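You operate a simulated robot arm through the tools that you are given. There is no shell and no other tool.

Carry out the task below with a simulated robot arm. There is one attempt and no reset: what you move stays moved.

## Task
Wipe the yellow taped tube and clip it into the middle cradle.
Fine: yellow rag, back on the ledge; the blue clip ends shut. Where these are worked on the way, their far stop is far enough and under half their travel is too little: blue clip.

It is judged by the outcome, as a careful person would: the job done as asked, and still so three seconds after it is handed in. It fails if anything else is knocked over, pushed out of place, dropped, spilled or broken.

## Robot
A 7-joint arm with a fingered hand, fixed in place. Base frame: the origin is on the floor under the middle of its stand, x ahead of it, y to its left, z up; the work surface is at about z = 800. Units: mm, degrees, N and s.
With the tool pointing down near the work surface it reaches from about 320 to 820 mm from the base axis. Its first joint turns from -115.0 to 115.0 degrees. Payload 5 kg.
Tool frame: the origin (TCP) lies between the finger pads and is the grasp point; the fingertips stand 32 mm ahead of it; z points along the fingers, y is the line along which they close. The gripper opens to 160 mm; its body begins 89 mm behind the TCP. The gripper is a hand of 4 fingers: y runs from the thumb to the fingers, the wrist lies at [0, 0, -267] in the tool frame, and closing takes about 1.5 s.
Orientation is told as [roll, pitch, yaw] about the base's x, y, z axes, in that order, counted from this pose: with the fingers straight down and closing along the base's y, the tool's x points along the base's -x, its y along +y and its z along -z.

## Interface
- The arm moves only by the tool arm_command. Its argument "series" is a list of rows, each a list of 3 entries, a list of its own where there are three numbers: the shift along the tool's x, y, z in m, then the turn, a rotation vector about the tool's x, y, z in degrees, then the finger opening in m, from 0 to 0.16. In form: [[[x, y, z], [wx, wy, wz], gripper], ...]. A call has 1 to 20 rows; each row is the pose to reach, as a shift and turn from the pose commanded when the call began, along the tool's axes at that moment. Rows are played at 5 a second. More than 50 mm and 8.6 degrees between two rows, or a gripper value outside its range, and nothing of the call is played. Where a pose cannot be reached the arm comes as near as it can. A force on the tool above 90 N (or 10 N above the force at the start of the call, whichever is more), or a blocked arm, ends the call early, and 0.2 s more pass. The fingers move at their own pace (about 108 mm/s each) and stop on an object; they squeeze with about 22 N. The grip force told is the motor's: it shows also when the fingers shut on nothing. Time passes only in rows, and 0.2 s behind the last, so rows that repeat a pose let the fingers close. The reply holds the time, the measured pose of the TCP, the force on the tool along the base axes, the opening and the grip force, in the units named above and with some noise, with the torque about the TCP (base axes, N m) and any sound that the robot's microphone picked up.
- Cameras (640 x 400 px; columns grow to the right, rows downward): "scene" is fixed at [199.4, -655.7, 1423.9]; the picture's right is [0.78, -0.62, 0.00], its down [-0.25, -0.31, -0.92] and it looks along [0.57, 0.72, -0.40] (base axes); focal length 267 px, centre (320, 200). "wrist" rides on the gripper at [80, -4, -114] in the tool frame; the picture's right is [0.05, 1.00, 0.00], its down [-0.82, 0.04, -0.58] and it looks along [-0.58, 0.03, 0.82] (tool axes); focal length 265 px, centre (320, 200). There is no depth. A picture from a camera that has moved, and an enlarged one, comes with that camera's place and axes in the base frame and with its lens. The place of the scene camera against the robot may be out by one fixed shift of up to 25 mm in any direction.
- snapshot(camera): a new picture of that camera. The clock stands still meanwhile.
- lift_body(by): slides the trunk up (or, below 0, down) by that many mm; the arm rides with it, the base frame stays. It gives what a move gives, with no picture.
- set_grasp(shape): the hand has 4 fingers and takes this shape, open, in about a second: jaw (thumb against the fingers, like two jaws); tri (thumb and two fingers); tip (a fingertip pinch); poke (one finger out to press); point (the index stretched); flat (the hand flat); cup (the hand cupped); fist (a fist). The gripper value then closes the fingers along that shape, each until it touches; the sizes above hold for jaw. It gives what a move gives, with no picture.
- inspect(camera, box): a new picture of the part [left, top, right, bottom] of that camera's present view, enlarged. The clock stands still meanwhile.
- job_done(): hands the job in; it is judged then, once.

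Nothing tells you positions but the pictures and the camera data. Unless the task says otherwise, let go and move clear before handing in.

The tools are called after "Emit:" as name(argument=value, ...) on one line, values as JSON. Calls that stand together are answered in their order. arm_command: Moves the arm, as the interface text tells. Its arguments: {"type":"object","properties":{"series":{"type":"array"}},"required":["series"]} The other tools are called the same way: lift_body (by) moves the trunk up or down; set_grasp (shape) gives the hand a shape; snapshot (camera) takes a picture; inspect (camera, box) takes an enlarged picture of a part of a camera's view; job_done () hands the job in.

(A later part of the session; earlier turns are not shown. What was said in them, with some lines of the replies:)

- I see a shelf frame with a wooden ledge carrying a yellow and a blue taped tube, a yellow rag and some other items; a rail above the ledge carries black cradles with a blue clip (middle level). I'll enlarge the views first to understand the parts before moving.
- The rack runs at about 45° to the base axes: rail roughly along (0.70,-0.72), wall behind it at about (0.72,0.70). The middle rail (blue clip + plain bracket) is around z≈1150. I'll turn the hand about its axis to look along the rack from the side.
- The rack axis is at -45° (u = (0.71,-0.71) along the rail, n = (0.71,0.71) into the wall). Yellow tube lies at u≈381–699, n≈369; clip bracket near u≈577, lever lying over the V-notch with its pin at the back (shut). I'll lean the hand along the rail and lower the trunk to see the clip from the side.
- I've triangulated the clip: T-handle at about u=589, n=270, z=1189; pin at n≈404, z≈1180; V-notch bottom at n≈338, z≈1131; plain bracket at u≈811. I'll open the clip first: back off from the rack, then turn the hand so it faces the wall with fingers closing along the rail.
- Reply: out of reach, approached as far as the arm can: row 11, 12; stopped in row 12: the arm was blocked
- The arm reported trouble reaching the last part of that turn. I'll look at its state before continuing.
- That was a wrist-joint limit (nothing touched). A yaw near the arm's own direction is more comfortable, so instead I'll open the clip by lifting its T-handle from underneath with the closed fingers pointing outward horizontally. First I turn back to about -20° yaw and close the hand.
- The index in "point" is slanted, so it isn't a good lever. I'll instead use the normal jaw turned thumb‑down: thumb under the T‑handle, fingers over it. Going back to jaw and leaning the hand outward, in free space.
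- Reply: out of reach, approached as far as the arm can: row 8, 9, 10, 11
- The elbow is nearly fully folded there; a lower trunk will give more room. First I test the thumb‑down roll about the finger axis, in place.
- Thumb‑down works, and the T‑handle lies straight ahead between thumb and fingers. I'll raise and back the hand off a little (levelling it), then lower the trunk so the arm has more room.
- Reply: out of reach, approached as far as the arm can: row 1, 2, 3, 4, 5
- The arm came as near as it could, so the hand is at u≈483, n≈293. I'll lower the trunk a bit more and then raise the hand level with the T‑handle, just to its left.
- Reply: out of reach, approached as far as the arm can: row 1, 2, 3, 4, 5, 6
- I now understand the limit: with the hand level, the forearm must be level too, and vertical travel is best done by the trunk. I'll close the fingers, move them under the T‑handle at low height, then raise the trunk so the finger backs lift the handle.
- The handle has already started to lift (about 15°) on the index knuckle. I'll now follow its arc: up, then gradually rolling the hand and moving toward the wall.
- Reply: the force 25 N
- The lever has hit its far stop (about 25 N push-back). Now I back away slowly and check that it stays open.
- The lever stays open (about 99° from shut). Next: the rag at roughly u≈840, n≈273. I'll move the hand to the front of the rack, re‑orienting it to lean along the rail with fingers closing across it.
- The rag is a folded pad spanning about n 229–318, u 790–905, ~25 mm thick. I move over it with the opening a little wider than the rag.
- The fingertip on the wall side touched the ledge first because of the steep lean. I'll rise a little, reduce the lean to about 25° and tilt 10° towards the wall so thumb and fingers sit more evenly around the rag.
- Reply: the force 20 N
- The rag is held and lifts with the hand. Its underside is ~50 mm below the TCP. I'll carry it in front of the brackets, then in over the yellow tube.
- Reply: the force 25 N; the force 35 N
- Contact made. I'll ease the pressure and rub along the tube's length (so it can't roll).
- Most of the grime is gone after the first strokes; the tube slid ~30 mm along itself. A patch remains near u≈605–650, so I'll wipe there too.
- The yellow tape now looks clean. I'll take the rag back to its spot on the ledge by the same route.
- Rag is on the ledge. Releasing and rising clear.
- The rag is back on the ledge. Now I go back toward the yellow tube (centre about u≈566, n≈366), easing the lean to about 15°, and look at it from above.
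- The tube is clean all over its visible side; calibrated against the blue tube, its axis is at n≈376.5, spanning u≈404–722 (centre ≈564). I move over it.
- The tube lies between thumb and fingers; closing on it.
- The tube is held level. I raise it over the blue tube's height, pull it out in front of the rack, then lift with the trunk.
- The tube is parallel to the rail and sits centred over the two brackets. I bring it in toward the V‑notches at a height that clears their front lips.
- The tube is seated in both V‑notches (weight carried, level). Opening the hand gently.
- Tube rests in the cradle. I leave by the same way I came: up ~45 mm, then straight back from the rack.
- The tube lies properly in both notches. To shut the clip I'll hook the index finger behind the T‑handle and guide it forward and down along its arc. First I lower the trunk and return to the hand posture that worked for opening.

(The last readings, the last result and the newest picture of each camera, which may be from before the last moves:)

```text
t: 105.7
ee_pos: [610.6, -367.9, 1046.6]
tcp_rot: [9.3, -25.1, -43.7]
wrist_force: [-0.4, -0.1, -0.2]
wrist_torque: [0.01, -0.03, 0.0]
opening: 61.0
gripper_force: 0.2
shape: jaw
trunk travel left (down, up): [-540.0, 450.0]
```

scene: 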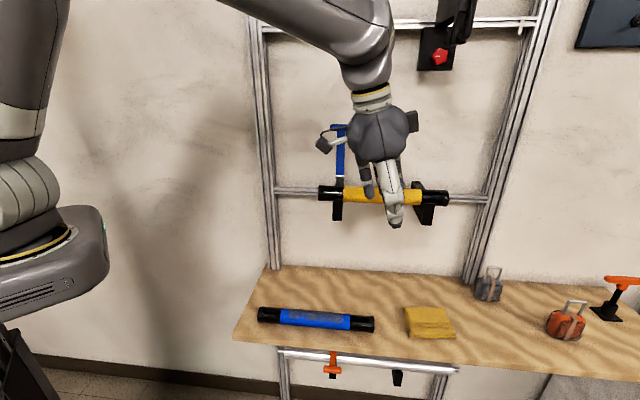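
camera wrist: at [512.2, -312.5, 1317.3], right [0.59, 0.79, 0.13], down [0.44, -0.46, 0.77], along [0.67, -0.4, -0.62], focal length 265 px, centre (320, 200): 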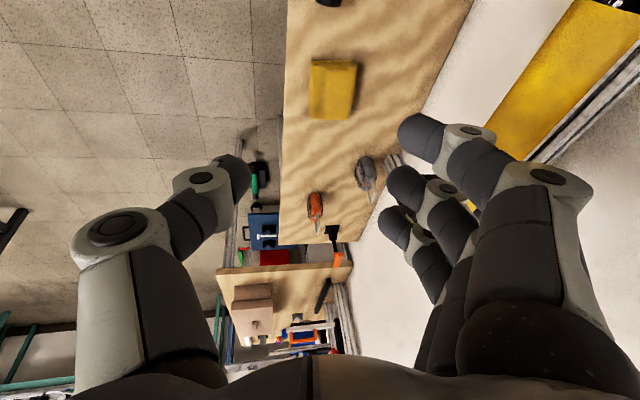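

Emit:
arm_command(series=[[[-0.0222, -0.0034, -0.0247], [2, -3, 0], 0.06], [[-0.0444, -0.0069, -0.0495], [4, -6, 0], 0.06], [[-0.0666, -0.0103, -0.0742], [6, -9, 0], 0.06], [[-0.0888, -0.0138, -0.099], [8, -12, 0], 0.06], [[-0.111, -0.0172, -0.1237], [10, -15, 0], 0.06], [[-0.111, -0.0172, -0.1237], [10, -15, 0], 0.06]])

Emit:
arm_command(series=[[[0.005, 0.0143, -0.0241], [-2.6, -5.0, 0.5], 0.06], [[0.0101, 0.0285, -0.0483], [-5.2, -9.95, 0.9], 0.06], [[0.0151, 0.0428, -0.0724], [-7.8, -14.9, 1.4], 0.06], [[0.0202, 0.057, -0.0966], [-10.45, -19.9, 1.85], 0.06], [[0.0252, 0.0713, -0.1207], [-13.1, -24.9, 2.3], 0.06], [[0.0302, 0.0855, -0.1448], [-15.7, -29.85, 2.8], 0.06], [[0.0353, 0.0998, -0.169], [-18.3, -34.8, 3.2], 0.06], [[0.0403, 0.114, -0.1931], [-20.9, -39.8, 3.7], 0.06], [[0.0403, 0.114, -0.1931], [-20.9, -39.8, 3.7], 0.06]])

Emit:
snapshot(camera="scene")

Emit:
snapshot(camera="wrist")

```text
t: 107.1
ee_pos: [619.9, -428.5, 1203.4]
tcp_rot: [0.1, -40.0, -45.3]
wrist_force: [-0.4, 0.2, 0.2]
wrist_torque: [0.02, 0.0, 0.0]
opening: 60.5
gripper_force: 0.0
shape: jaw
trunk travel left (down, up): [-540.0, 450.0]
```

```text
t: 109.1
ee_pos: [589.3, -235.3, 1326.0]
tcp_rot: [59.6, -74.7, -87.5]
wrist_force: [-0.5, 1.3, -0.2]
wrist_torque: [-0.01, 0.03, -0.01]
opening: 60.5
gripper_force: 0.1
shape: jaw
trunk travel left (down, up): [-540.0, 450.0]
```

```text
taken
```

scene: 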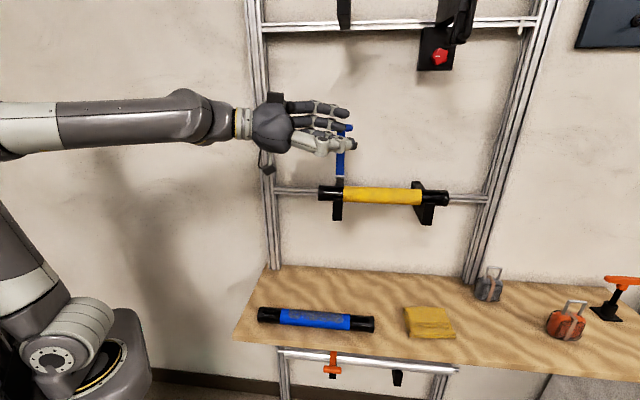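

```text
taken
camera wrist: at [485.1, -167.9, 1264.0], right [0.47, 0.87, 0.18], down [-0.48, 0.08, 0.87], along [0.74, -0.49, 0.45], focal length 265 px, centre (320, 200)
```

wrist: 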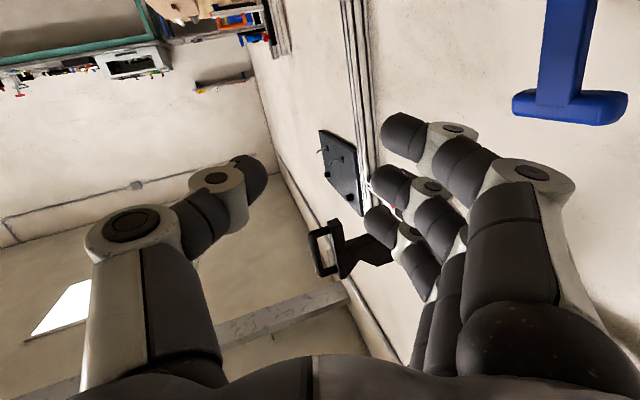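

Emit:
arm_command(series=[[[-0.0217, 0.0064, -0.0069], [0, 0, 0], 0.06], [[-0.0435, 0.0128, -0.0137], [0, 0, 0], 0.06], [[-0.0652, 0.0192, -0.0206], [0, 0, 0], 0.06], [[-0.0596, 0.0487, -0.0109], [0, 0, 0], 0.06], [[-0.0539, 0.0783, -0.0012], [0, 0, 0], 0.06], [[-0.0483, 0.1078, 0.0084], [0, 0, 0], 0.06], [[-0.0426, 0.1374, 0.0181], [0, 0, 0], 0.06], [[-0.037, 0.1669, 0.0278], [0, 0, 0], 0.06], [[-0.037, 0.1669, 0.0278], [0, 0, 0], 0.06]])

Emit:
inspect(camera="scene", box=[230, 70, 430, 220])

Emit:
snapshot(camera="wrist")

```text
t: 111.1
ee_pos: [693.5, -118.7, 1395.0]
tcp_rot: [59.8, -74.8, -87.8]
wrist_force: [-0.3, 0.0, -0.4]
wrist_torque: [0.0, -0.01, 0.02]
opening: 60.4
gripper_force: 0.1
shape: jaw
trunk travel left (down, up): [-540.0, 450.0]
```

```text
2.67 times, centred on (330, 145) of scene
camera zoom: at [199.4, -655.7, 1423.9], right [0.78, -0.62, 0.0], down [-0.25, -0.31, -0.92], along [0.57, 0.72, -0.4], focal length 712 px, centre (293, 347)
```

zoom: 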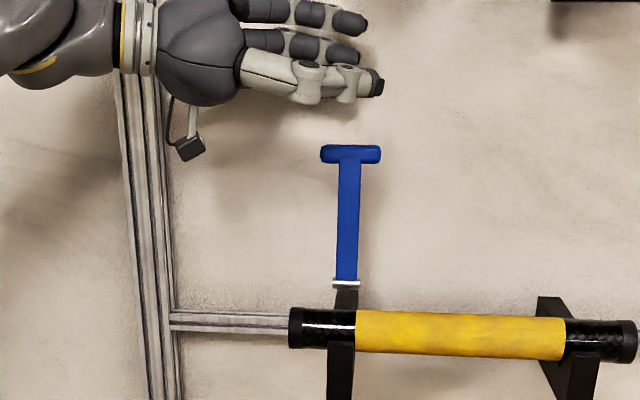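

```text
taken
camera wrist: at [588.6, -51.2, 1332.6], right [0.47, 0.86, 0.18], down [-0.48, 0.08, 0.87], along [0.74, -0.5, 0.45], focal length 265 px, centre (320, 200)
```

wrist: 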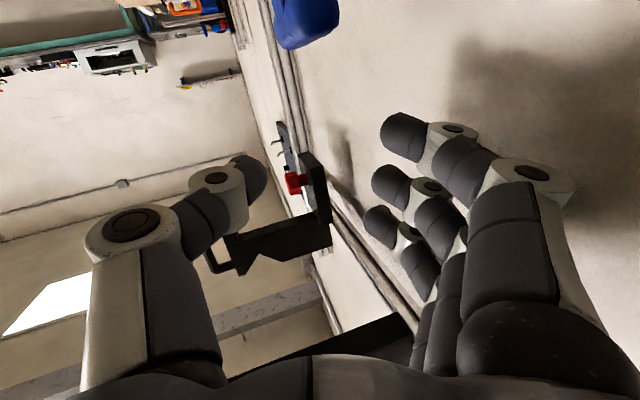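

Emit:
arm_command(series=[[[0.0011, 0.0056, 0.0018], [0, 0, 0], 0.06], [[0.0172, 0.0018, 0.004], [0, 0, 0], 0.06], [[0.0333, -0.002, 0.0063], [0, 0, 0], 0.06], [[0.0493, -0.0058, 0.0085], [0, 0, 0], 0.06], [[0.0493, -0.0058, 0.0085], [0, 0, 0], 0.06]])

Emit:
inspect(camera="scene", box=[230, 70, 430, 220])

Emit:
snapshot(camera="wrist")

```text
t: 112.3
ee_pos: [699.2, -115.4, 1345.1]
tcp_rot: [59.8, -74.7, -87.9]
wrist_force: [-0.8, 0.0, -0.4]
wrist_torque: [-0.04, -0.03, 0.02]
opening: 60.4
gripper_force: 0.0
shape: jaw
trunk travel left (down, up): [-540.0, 450.0]
```

```text
2.67 times, centred on (330, 145) of scene
camera zoom: at [199.4, -655.7, 1423.9], right [0.78, -0.62, 0.0], down [-0.25, -0.31, -0.92], along [0.57, 0.72, -0.4], focal length 712 px, centre (293, 347)
```

zoom: 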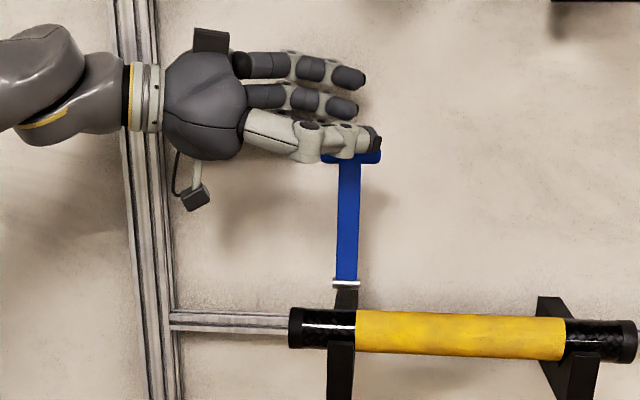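

```text
taken
camera wrist: at [593.7, -46.4, 1283.2], right [0.47, 0.86, 0.18], down [-0.48, 0.08, 0.87], along [0.74, -0.5, 0.45], focal length 265 px, centre (320, 200)
```

wrist: 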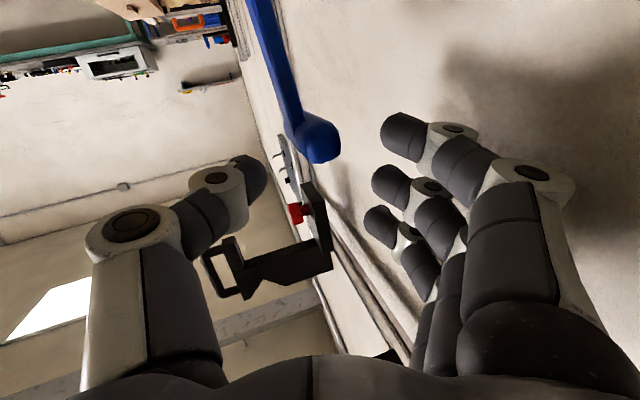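

The index is behind the T‑handle, thumb in front. Pulling it forward along its arc now, checking partway.

Emit:
arm_command(series=[[[0.0096, -0.0023, 0.0013], [0, 0, 0], 0.06], [[0.0116, -0.0133, -0.0014], [0, 0, 0], 0.06], [[0.0077, -0.0231, -0.0051], [0, 0, 0], 0.06], [[0.004, -0.032, -0.0084], [0, 0, 0], 0.06], [[0.0009, -0.043, -0.0122], [0, 0, 0], 0.06], [[-0.0013, -0.0542, -0.0159], [0, 0, 0], 0.06], [[-0.0025, -0.0657, -0.0194], [0, 0, 0], 0.06]])

Emit:
inspect(camera="scene", box=[230, 70, 430, 220])

Emit:
snapshot(camera="wrist")

```text
t: 113.9
ee_pos: [647.5, -162.5, 1337.8]
tcp_rot: [59.9, -74.7, -87.9]
wrist_force: [-0.8, 0.2, 0.0]
wrist_torque: [-0.01, 0.02, 0.0]
opening: 60.4
gripper_force: 0.1
shape: jaw
trunk travel left (down, up): [-540.0, 450.0]
```

```text
2.67 times, centred on (330, 145) of scene
camera zoom: at [199.4, -655.7, 1423.9], right [0.78, -0.62, 0.0], down [-0.25, -0.31, -0.92], along [0.57, 0.72, -0.4], focal length 712 px, centre (293, 347)
```

zoom: 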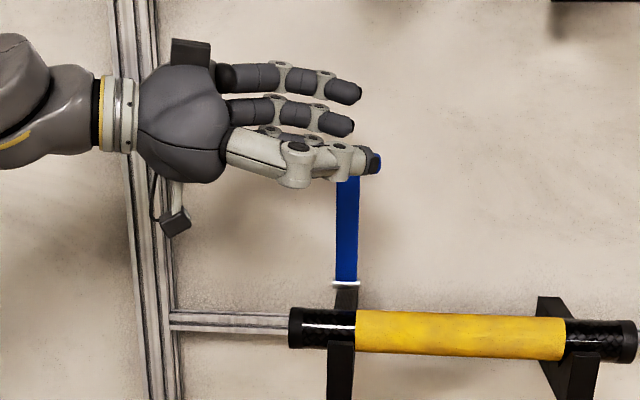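

```text
taken
camera wrist: at [543.5, -93.9, 1274.9], right [0.47, 0.87, 0.18], down [-0.48, 0.08, 0.87], along [0.74, -0.5, 0.45], focal length 265 px, centre (320, 200)
```

wrist: 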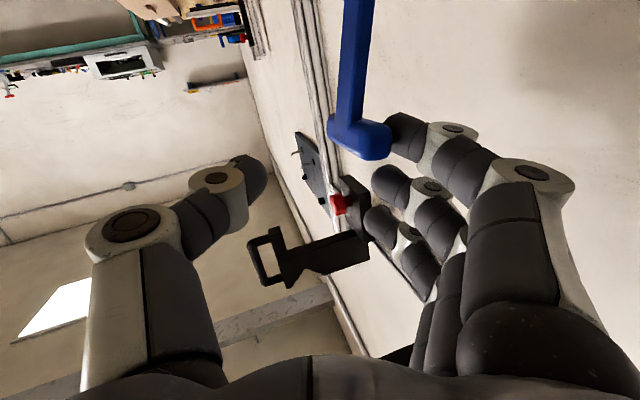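

Emit:
arm_command(series=[[[0.0027, -0.0113, -0.0027], [0, 0, 0], 0.06], [[0.0041, -0.0224, -0.0056], [0, 0, 0], 0.06], [[0.0056, -0.033, -0.0083], [0, 0, 0], 0.06], [[0.009, -0.044, -0.0108], [0, 0, 0], 0.06], [[0.013, -0.0552, -0.0133], [0, 0, 0], 0.06], [[0.0174, -0.0662, -0.0154], [0, 0, 0], 0.06]])

Emit:
inspect(camera="scene", box=[230, 70, 430, 220])

Emit:
snapshot(camera="wrist")

```text
t: 115.3
ee_pos: [605.8, -204.9, 1301.6]
tcp_rot: [58.1, -74.5, -85.9]
wrist_force: [0.8, 0.0, 0.8]
wrist_torque: [0.0, 0.02, -0.01]
opening: 60.3
gripper_force: 0.1
shape: jaw
trunk travel left (down, up): [-540.0, 450.0]
```

```text
2.67 times, centred on (330, 145) of scene
camera zoom: at [199.4, -655.7, 1423.9], right [0.78, -0.62, 0.0], down [-0.25, -0.31, -0.92], along [0.57, 0.72, -0.4], focal length 712 px, centre (293, 347)
```

zoom: 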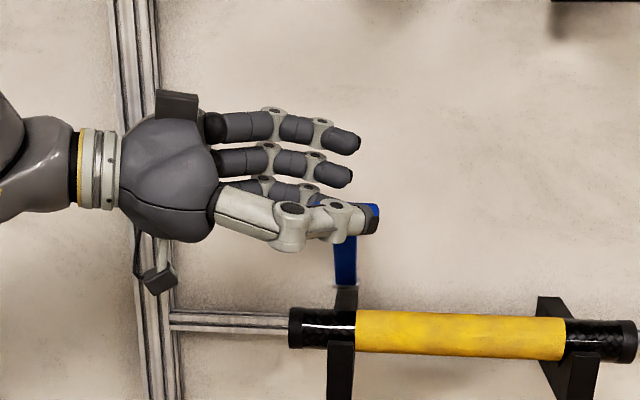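

```text
taken
camera wrist: at [502.0, -137.4, 1240.4], right [0.47, 0.87, 0.18], down [-0.47, 0.08, 0.88], along [0.74, -0.49, 0.45], focal length 265 px, centre (320, 200)
```

wrist: 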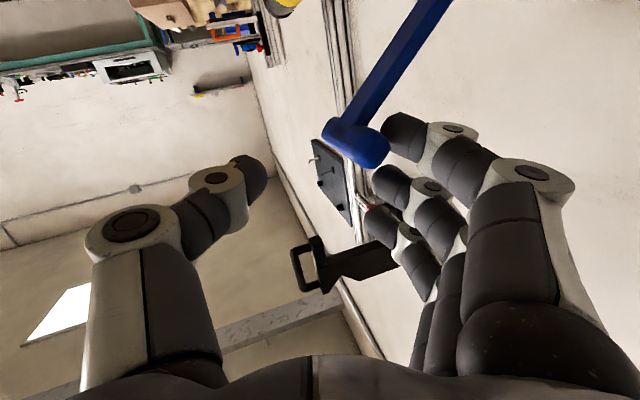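

Emit:
arm_command(series=[[[0.0021, -0.0107, 0.0005], [0, 0, 0], 0.06], [[0.0065, -0.0225, 0.0012], [0, 0, 0], 0.06], [[0.0129, -0.0347, 0.0022], [0, 0, 0], 0.06], [[0.0205, -0.0453, 0.0039], [0, 0, 0], 0.06], [[0.0296, -0.054, 0.0054], [0, 0, 0], 0.06], [[0.0384, -0.0603, 0.0065], [0, 0, 0], 0.06]])

Emit:
inspect(camera="scene", box=[230, 90, 430, 240])

Emit:
snapshot(camera="wrist")

```text
t: 116.7
ee_pos: [581.7, -252.3, 1256.1]
tcp_rot: [59.9, -74.8, -88.0]
wrist_force: [-0.3, 0.6, -0.1]
wrist_torque: [0.03, 0.01, 0.0]
opening: 60.7
gripper_force: 0.1
shape: jaw
trunk travel left (down, up): [-540.0, 450.0]
```

```text
2.67 times, centred on (330, 165) of scene
camera zoom: at [199.4, -655.7, 1423.9], right [0.78, -0.62, 0.0], down [-0.25, -0.31, -0.92], along [0.57, 0.72, -0.4], focal length 712 px, centre (293, 293)
```

zoom: 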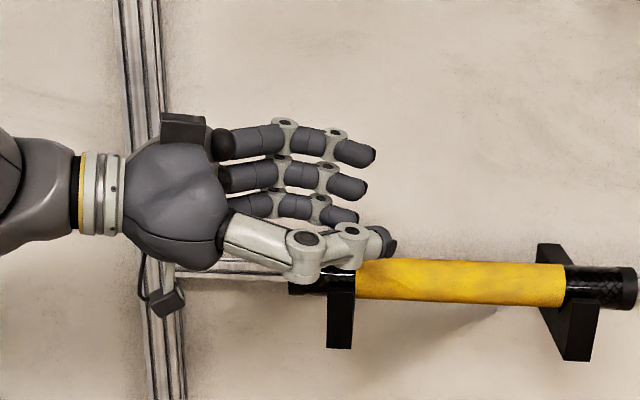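

```text
taken
camera wrist: at [478.5, -183.4, 1193.9], right [0.47, 0.86, 0.18], down [-0.48, 0.08, 0.87], along [0.74, -0.49, 0.46], focal length 265 px, centre (320, 200)
```

wrist: 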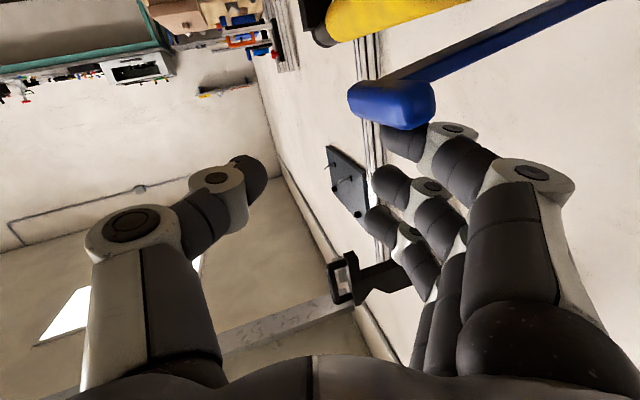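

Emit:
arm_command(series=[[[0.0046, -0.0026, 0.0002], [0, 0, 0], 0.06], [[0.0091, -0.0051, 0.0004], [0, 0, 0], 0.06], [[0.0138, -0.0072, 0.0008], [0, 0, 0], 0.06], [[0.0184, -0.0092, 0.0011], [0, 0, 0], 0.06], [[0.0184, -0.0092, 0.0011], [0, 0, 0], 0.06]])

Emit:
snapshot(camera="wrist")

```text
t: 117.9
ee_pos: [579.4, -256.6, 1230.9]
tcp_rot: [58.2, -74.5, -86.5]
wrist_force: [0.4, -2.6, 6.0]
wrist_torque: [0.16, -0.26, -0.03]
opening: 60.6
gripper_force: 0.2
shape: jaw
out of reach, approached as far as the arm can: row 1, 2
trunk travel left (down, up): [-540.0, 450.0]
```

```text
taken
camera wrist: at [476.0, -187.8, 1169.6], right [0.47, 0.86, 0.18], down [-0.47, 0.08, 0.88], along [0.74, -0.5, 0.45], focal length 265 px, centre (320, 200)
```

wrist: 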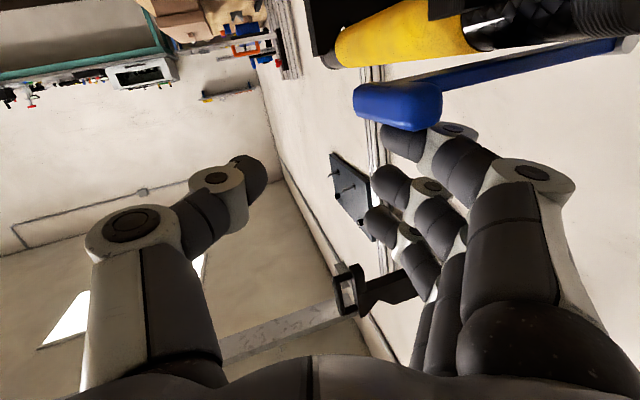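

Emit:
arm_command(series=[[[0.0029, -0.0007, 0.0004], [0, 0, 0], 0.06], [[0.0058, -0.0014, 0.0008], [0, 0, 0], 0.06], [[0.0058, -0.0014, 0.0008], [0, 0, 0], 0.06]])

Emit:
snapshot(camera="wrist")

Emit:
inspect(camera="scene", box=[270, 120, 450, 240])

```text
t: 118.7
ee_pos: [578.6, -256.5, 1228.8]
tcp_rot: [59.4, -74.6, -87.4]
wrist_force: [3.1, -9.3, 31.3]
wrist_torque: [0.75, -1.26, -0.44]
opening: 60.8
gripper_force: 0.1
shape: jaw
trunk travel left (down, up): [-540.0, 450.0]
```

```text
taken
camera wrist: at [475.0, -188.0, 1165.7], right [0.47, 0.86, 0.18], down [-0.48, 0.08, 0.87], along [0.74, -0.5, 0.45], focal length 265 px, centre (320, 200)
```

wrist: 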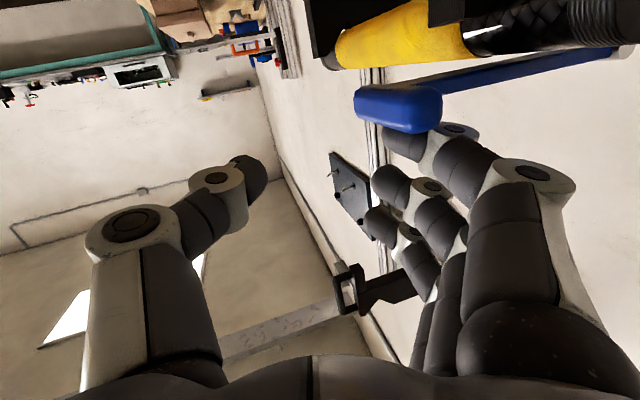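

```text
3.33 times, centred on (360, 180) of scene
camera zoom: at [199.4, -655.7, 1423.9], right [0.78, -0.62, 0.0], down [-0.25, -0.31, -0.92], along [0.57, 0.72, -0.4], focal length 891 px, centre (187, 267)
```

zoom: 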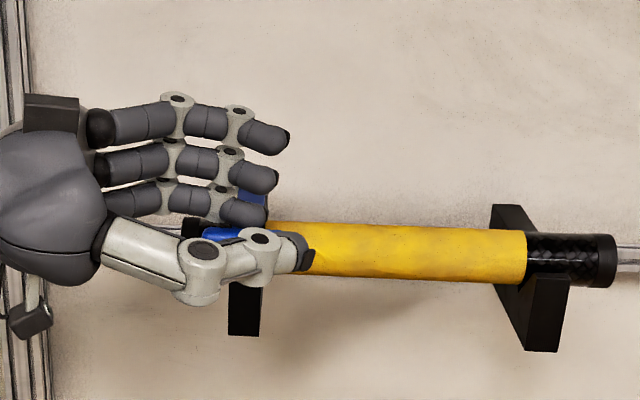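

The handle is down at its stop (bar back at z≈1189, its original shut height, ~31 N push). I lift straight off with the trunk and check that the clip stays shut.

Emit:
lift_body(by=90)

Emit:
snapshot(camera="wrist")

Emit:
inspect(camera="scene", box=[270, 110, 460, 240])

```text
t: 120.0
ee_pos: [577.2, -253.0, 1319.1]
tcp_rot: [59.7, -74.7, -87.9]
wrist_force: [-0.3, 0.3, -0.1]
wrist_torque: [0.0, 0.0, -0.03]
opening: 60.3
gripper_force: 0.1
shape: jaw
trunk travel left (down, up): [-630.0, 360.0]
```

```text
taken
camera wrist: at [473.8, -185.2, 1256.7], right [0.47, 0.87, 0.18], down [-0.48, 0.08, 0.87], along [0.74, -0.49, 0.45], focal length 265 px, centre (320, 200)
```

wrist: 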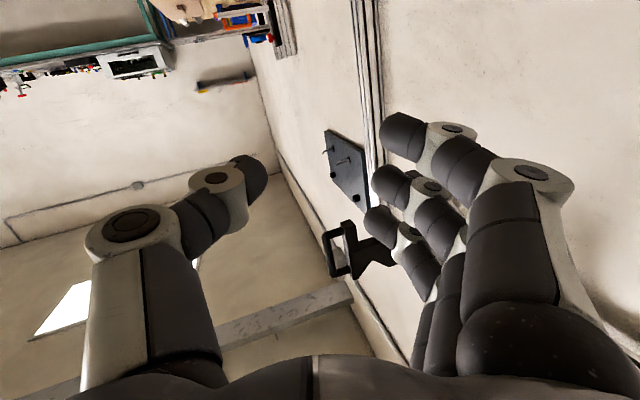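

```text
3.08 times, centred on (365, 175) of scene
camera zoom: at [199.4, -655.7, 1423.9], right [0.78, -0.62, 0.0], down [-0.25, -0.31, -0.92], along [0.57, 0.72, -0.4], focal length 822 px, centre (182, 277)
```

zoom: 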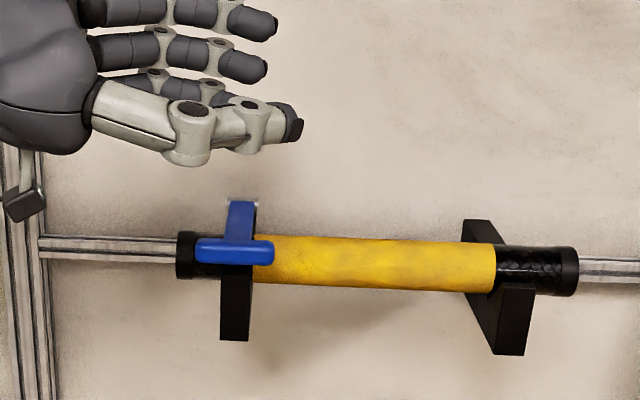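

The blue clip is shut over the tube, in exactly its original shut position. I move the hand well clear and make a final check of everything.

Emit:
arm_command(series=[[[-0.0027, -0.0195, 0.0145], [2.6, 5.0, -0.5], 0.06], [[-0.0054, -0.039, 0.029], [5.2, 9.95, -0.9], 0.06], [[-0.0081, -0.0584, 0.0435], [7.8, 14.9, -1.4], 0.06], [[-0.0109, -0.0779, 0.0581], [10.45, 19.9, -1.85], 0.06], [[-0.0136, -0.0974, 0.0726], [13.1, 24.9, -2.3], 0.06], [[-0.0163, -0.1169, 0.0871], [15.7, 29.85, -2.8], 0.06], [[-0.019, -0.1363, 0.1016], [18.3, 34.8, -3.2], 0.06], [[-0.0217, -0.1558, 0.1161], [20.9, 39.8, -3.7], 0.06], [[-0.0217, -0.1558, 0.1161], [20.9, 39.8, -3.7], 0.06]])

Emit:
snapshot(camera="scene")

Emit:
snapshot(camera="wrist")

```text
t: 122.0
ee_pos: [607.7, -446.2, 1291.1]
tcp_rot: [0.1, -40.1, -45.1]
wrist_force: [0.3, -0.9, 0.1]
wrist_torque: [0.02, 0.03, 0.01]
opening: 60.6
gripper_force: 0.1
shape: jaw
trunk travel left (down, up): [-630.0, 360.0]
```

```text
taken
```

scene: 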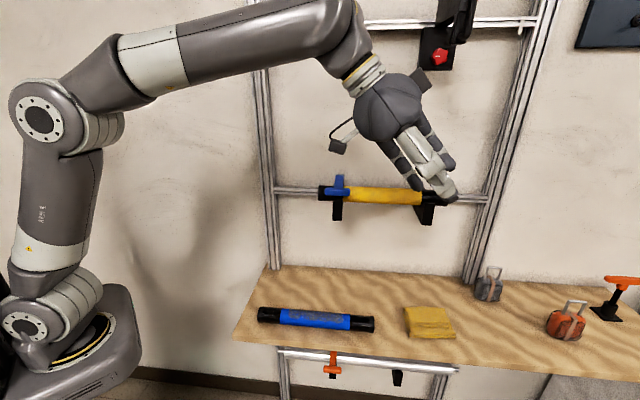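

```text
taken
camera wrist: at [509.0, -354.4, 1327.9], right [0.68, 0.73, -0.03], down [0.21, -0.15, 0.97], along [0.7, -0.66, -0.25], focal length 265 px, centre (320, 200)
```

wrist: 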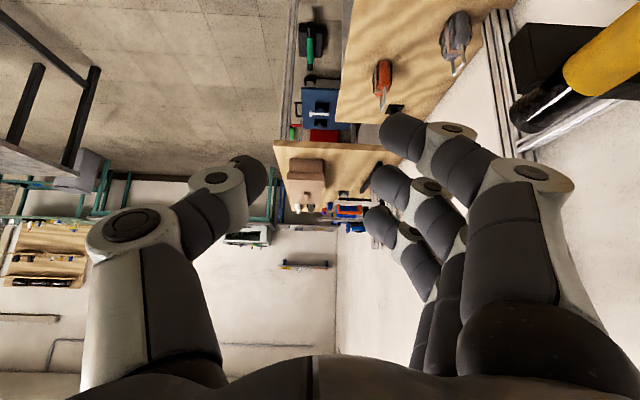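

Emit:
inspect(camera="scene", box=[310, 165, 460, 230])

Emit:
inspect(camera="scene", box=[335, 178, 435, 218])

Emit:
inspect(camera="scene", box=[240, 280, 470, 350])

```text
4.27 times, centred on (385, 198) of scene
camera zoom: at [199.4, -655.7, 1423.9], right [0.78, -0.62, 0.0], down [-0.25, -0.31, -0.92], along [0.57, 0.72, -0.4], focal length 1140 px, centre (43, 211)
```

zoom: 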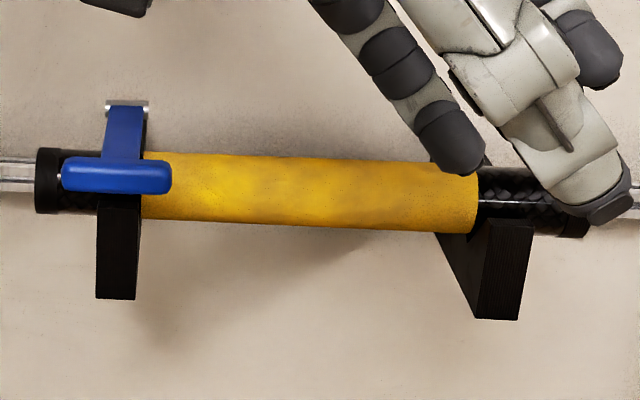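

```text
6.40 times, centred on (385, 198) of scene
camera zoom: at [199.4, -655.7, 1423.9], right [0.78, -0.62, 0.0], down [-0.25, -0.31, -0.92], along [0.57, 0.72, -0.4], focal length 1710 px, centre (-96, 213)
```

zoom: 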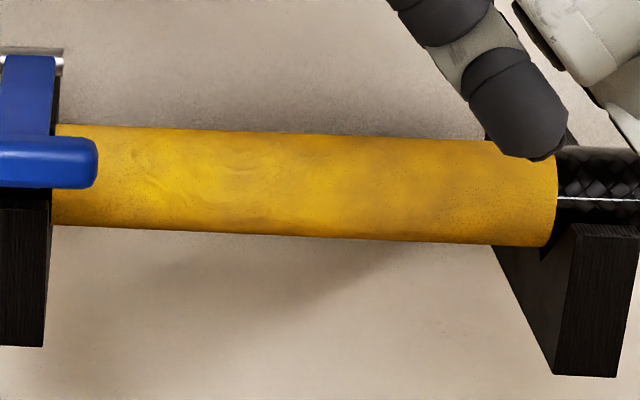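

```text
2.78 times, centred on (355, 315) of scene
camera zoom: at [199.4, -655.7, 1423.9], right [0.78, -0.62, 0.0], down [-0.25, -0.31, -0.92], along [0.57, 0.72, -0.4], focal length 743 px, centre (223, -120)
```

zoom: 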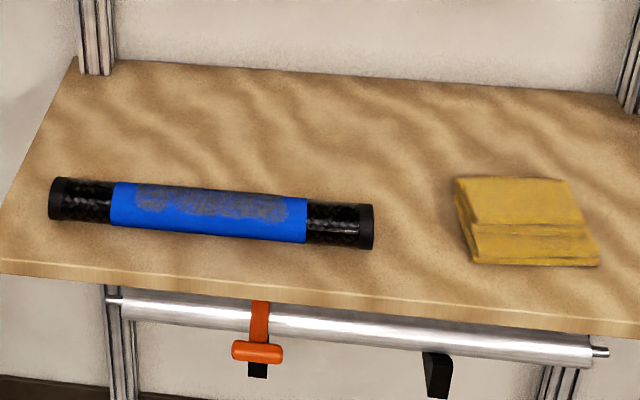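

The yellow tape is clean, the tube sits in the middle cradle with the blue clip shut over it, the rag is back on the ledge, and nothing else has moved. The hand is empty and clear of the rack, so I'm handing the job in.

Emit:
job_done()

```text
The job is handed in.
```

The yellow tube is wiped, seated in the middle cradle and held by the shut blue clip. The job is handed in, and I haven't been told the verdict.

- **Tube:** all the grime I could see on the yellow tape came off. It took two passes, because the tube slid about 30 mm along the ledge during the first one. It now rests level in both notches.
- **Blue clip:** I opened it to its far stop, about 99° from shut. After placing the tube I closed it with about 31 N until it stopped. It sits at the same spot in the scene picture as when it was shut at the start.
- **Yellow rag:** it is back on the ledge, within a few millimetres of where it was.
- **Everything else:** I saw nothing knocked over or out of place, and the blue tube was not touched. One early arm turn hit a joint limit in free space without touching anything.

The hand is empty and clear of the rack.
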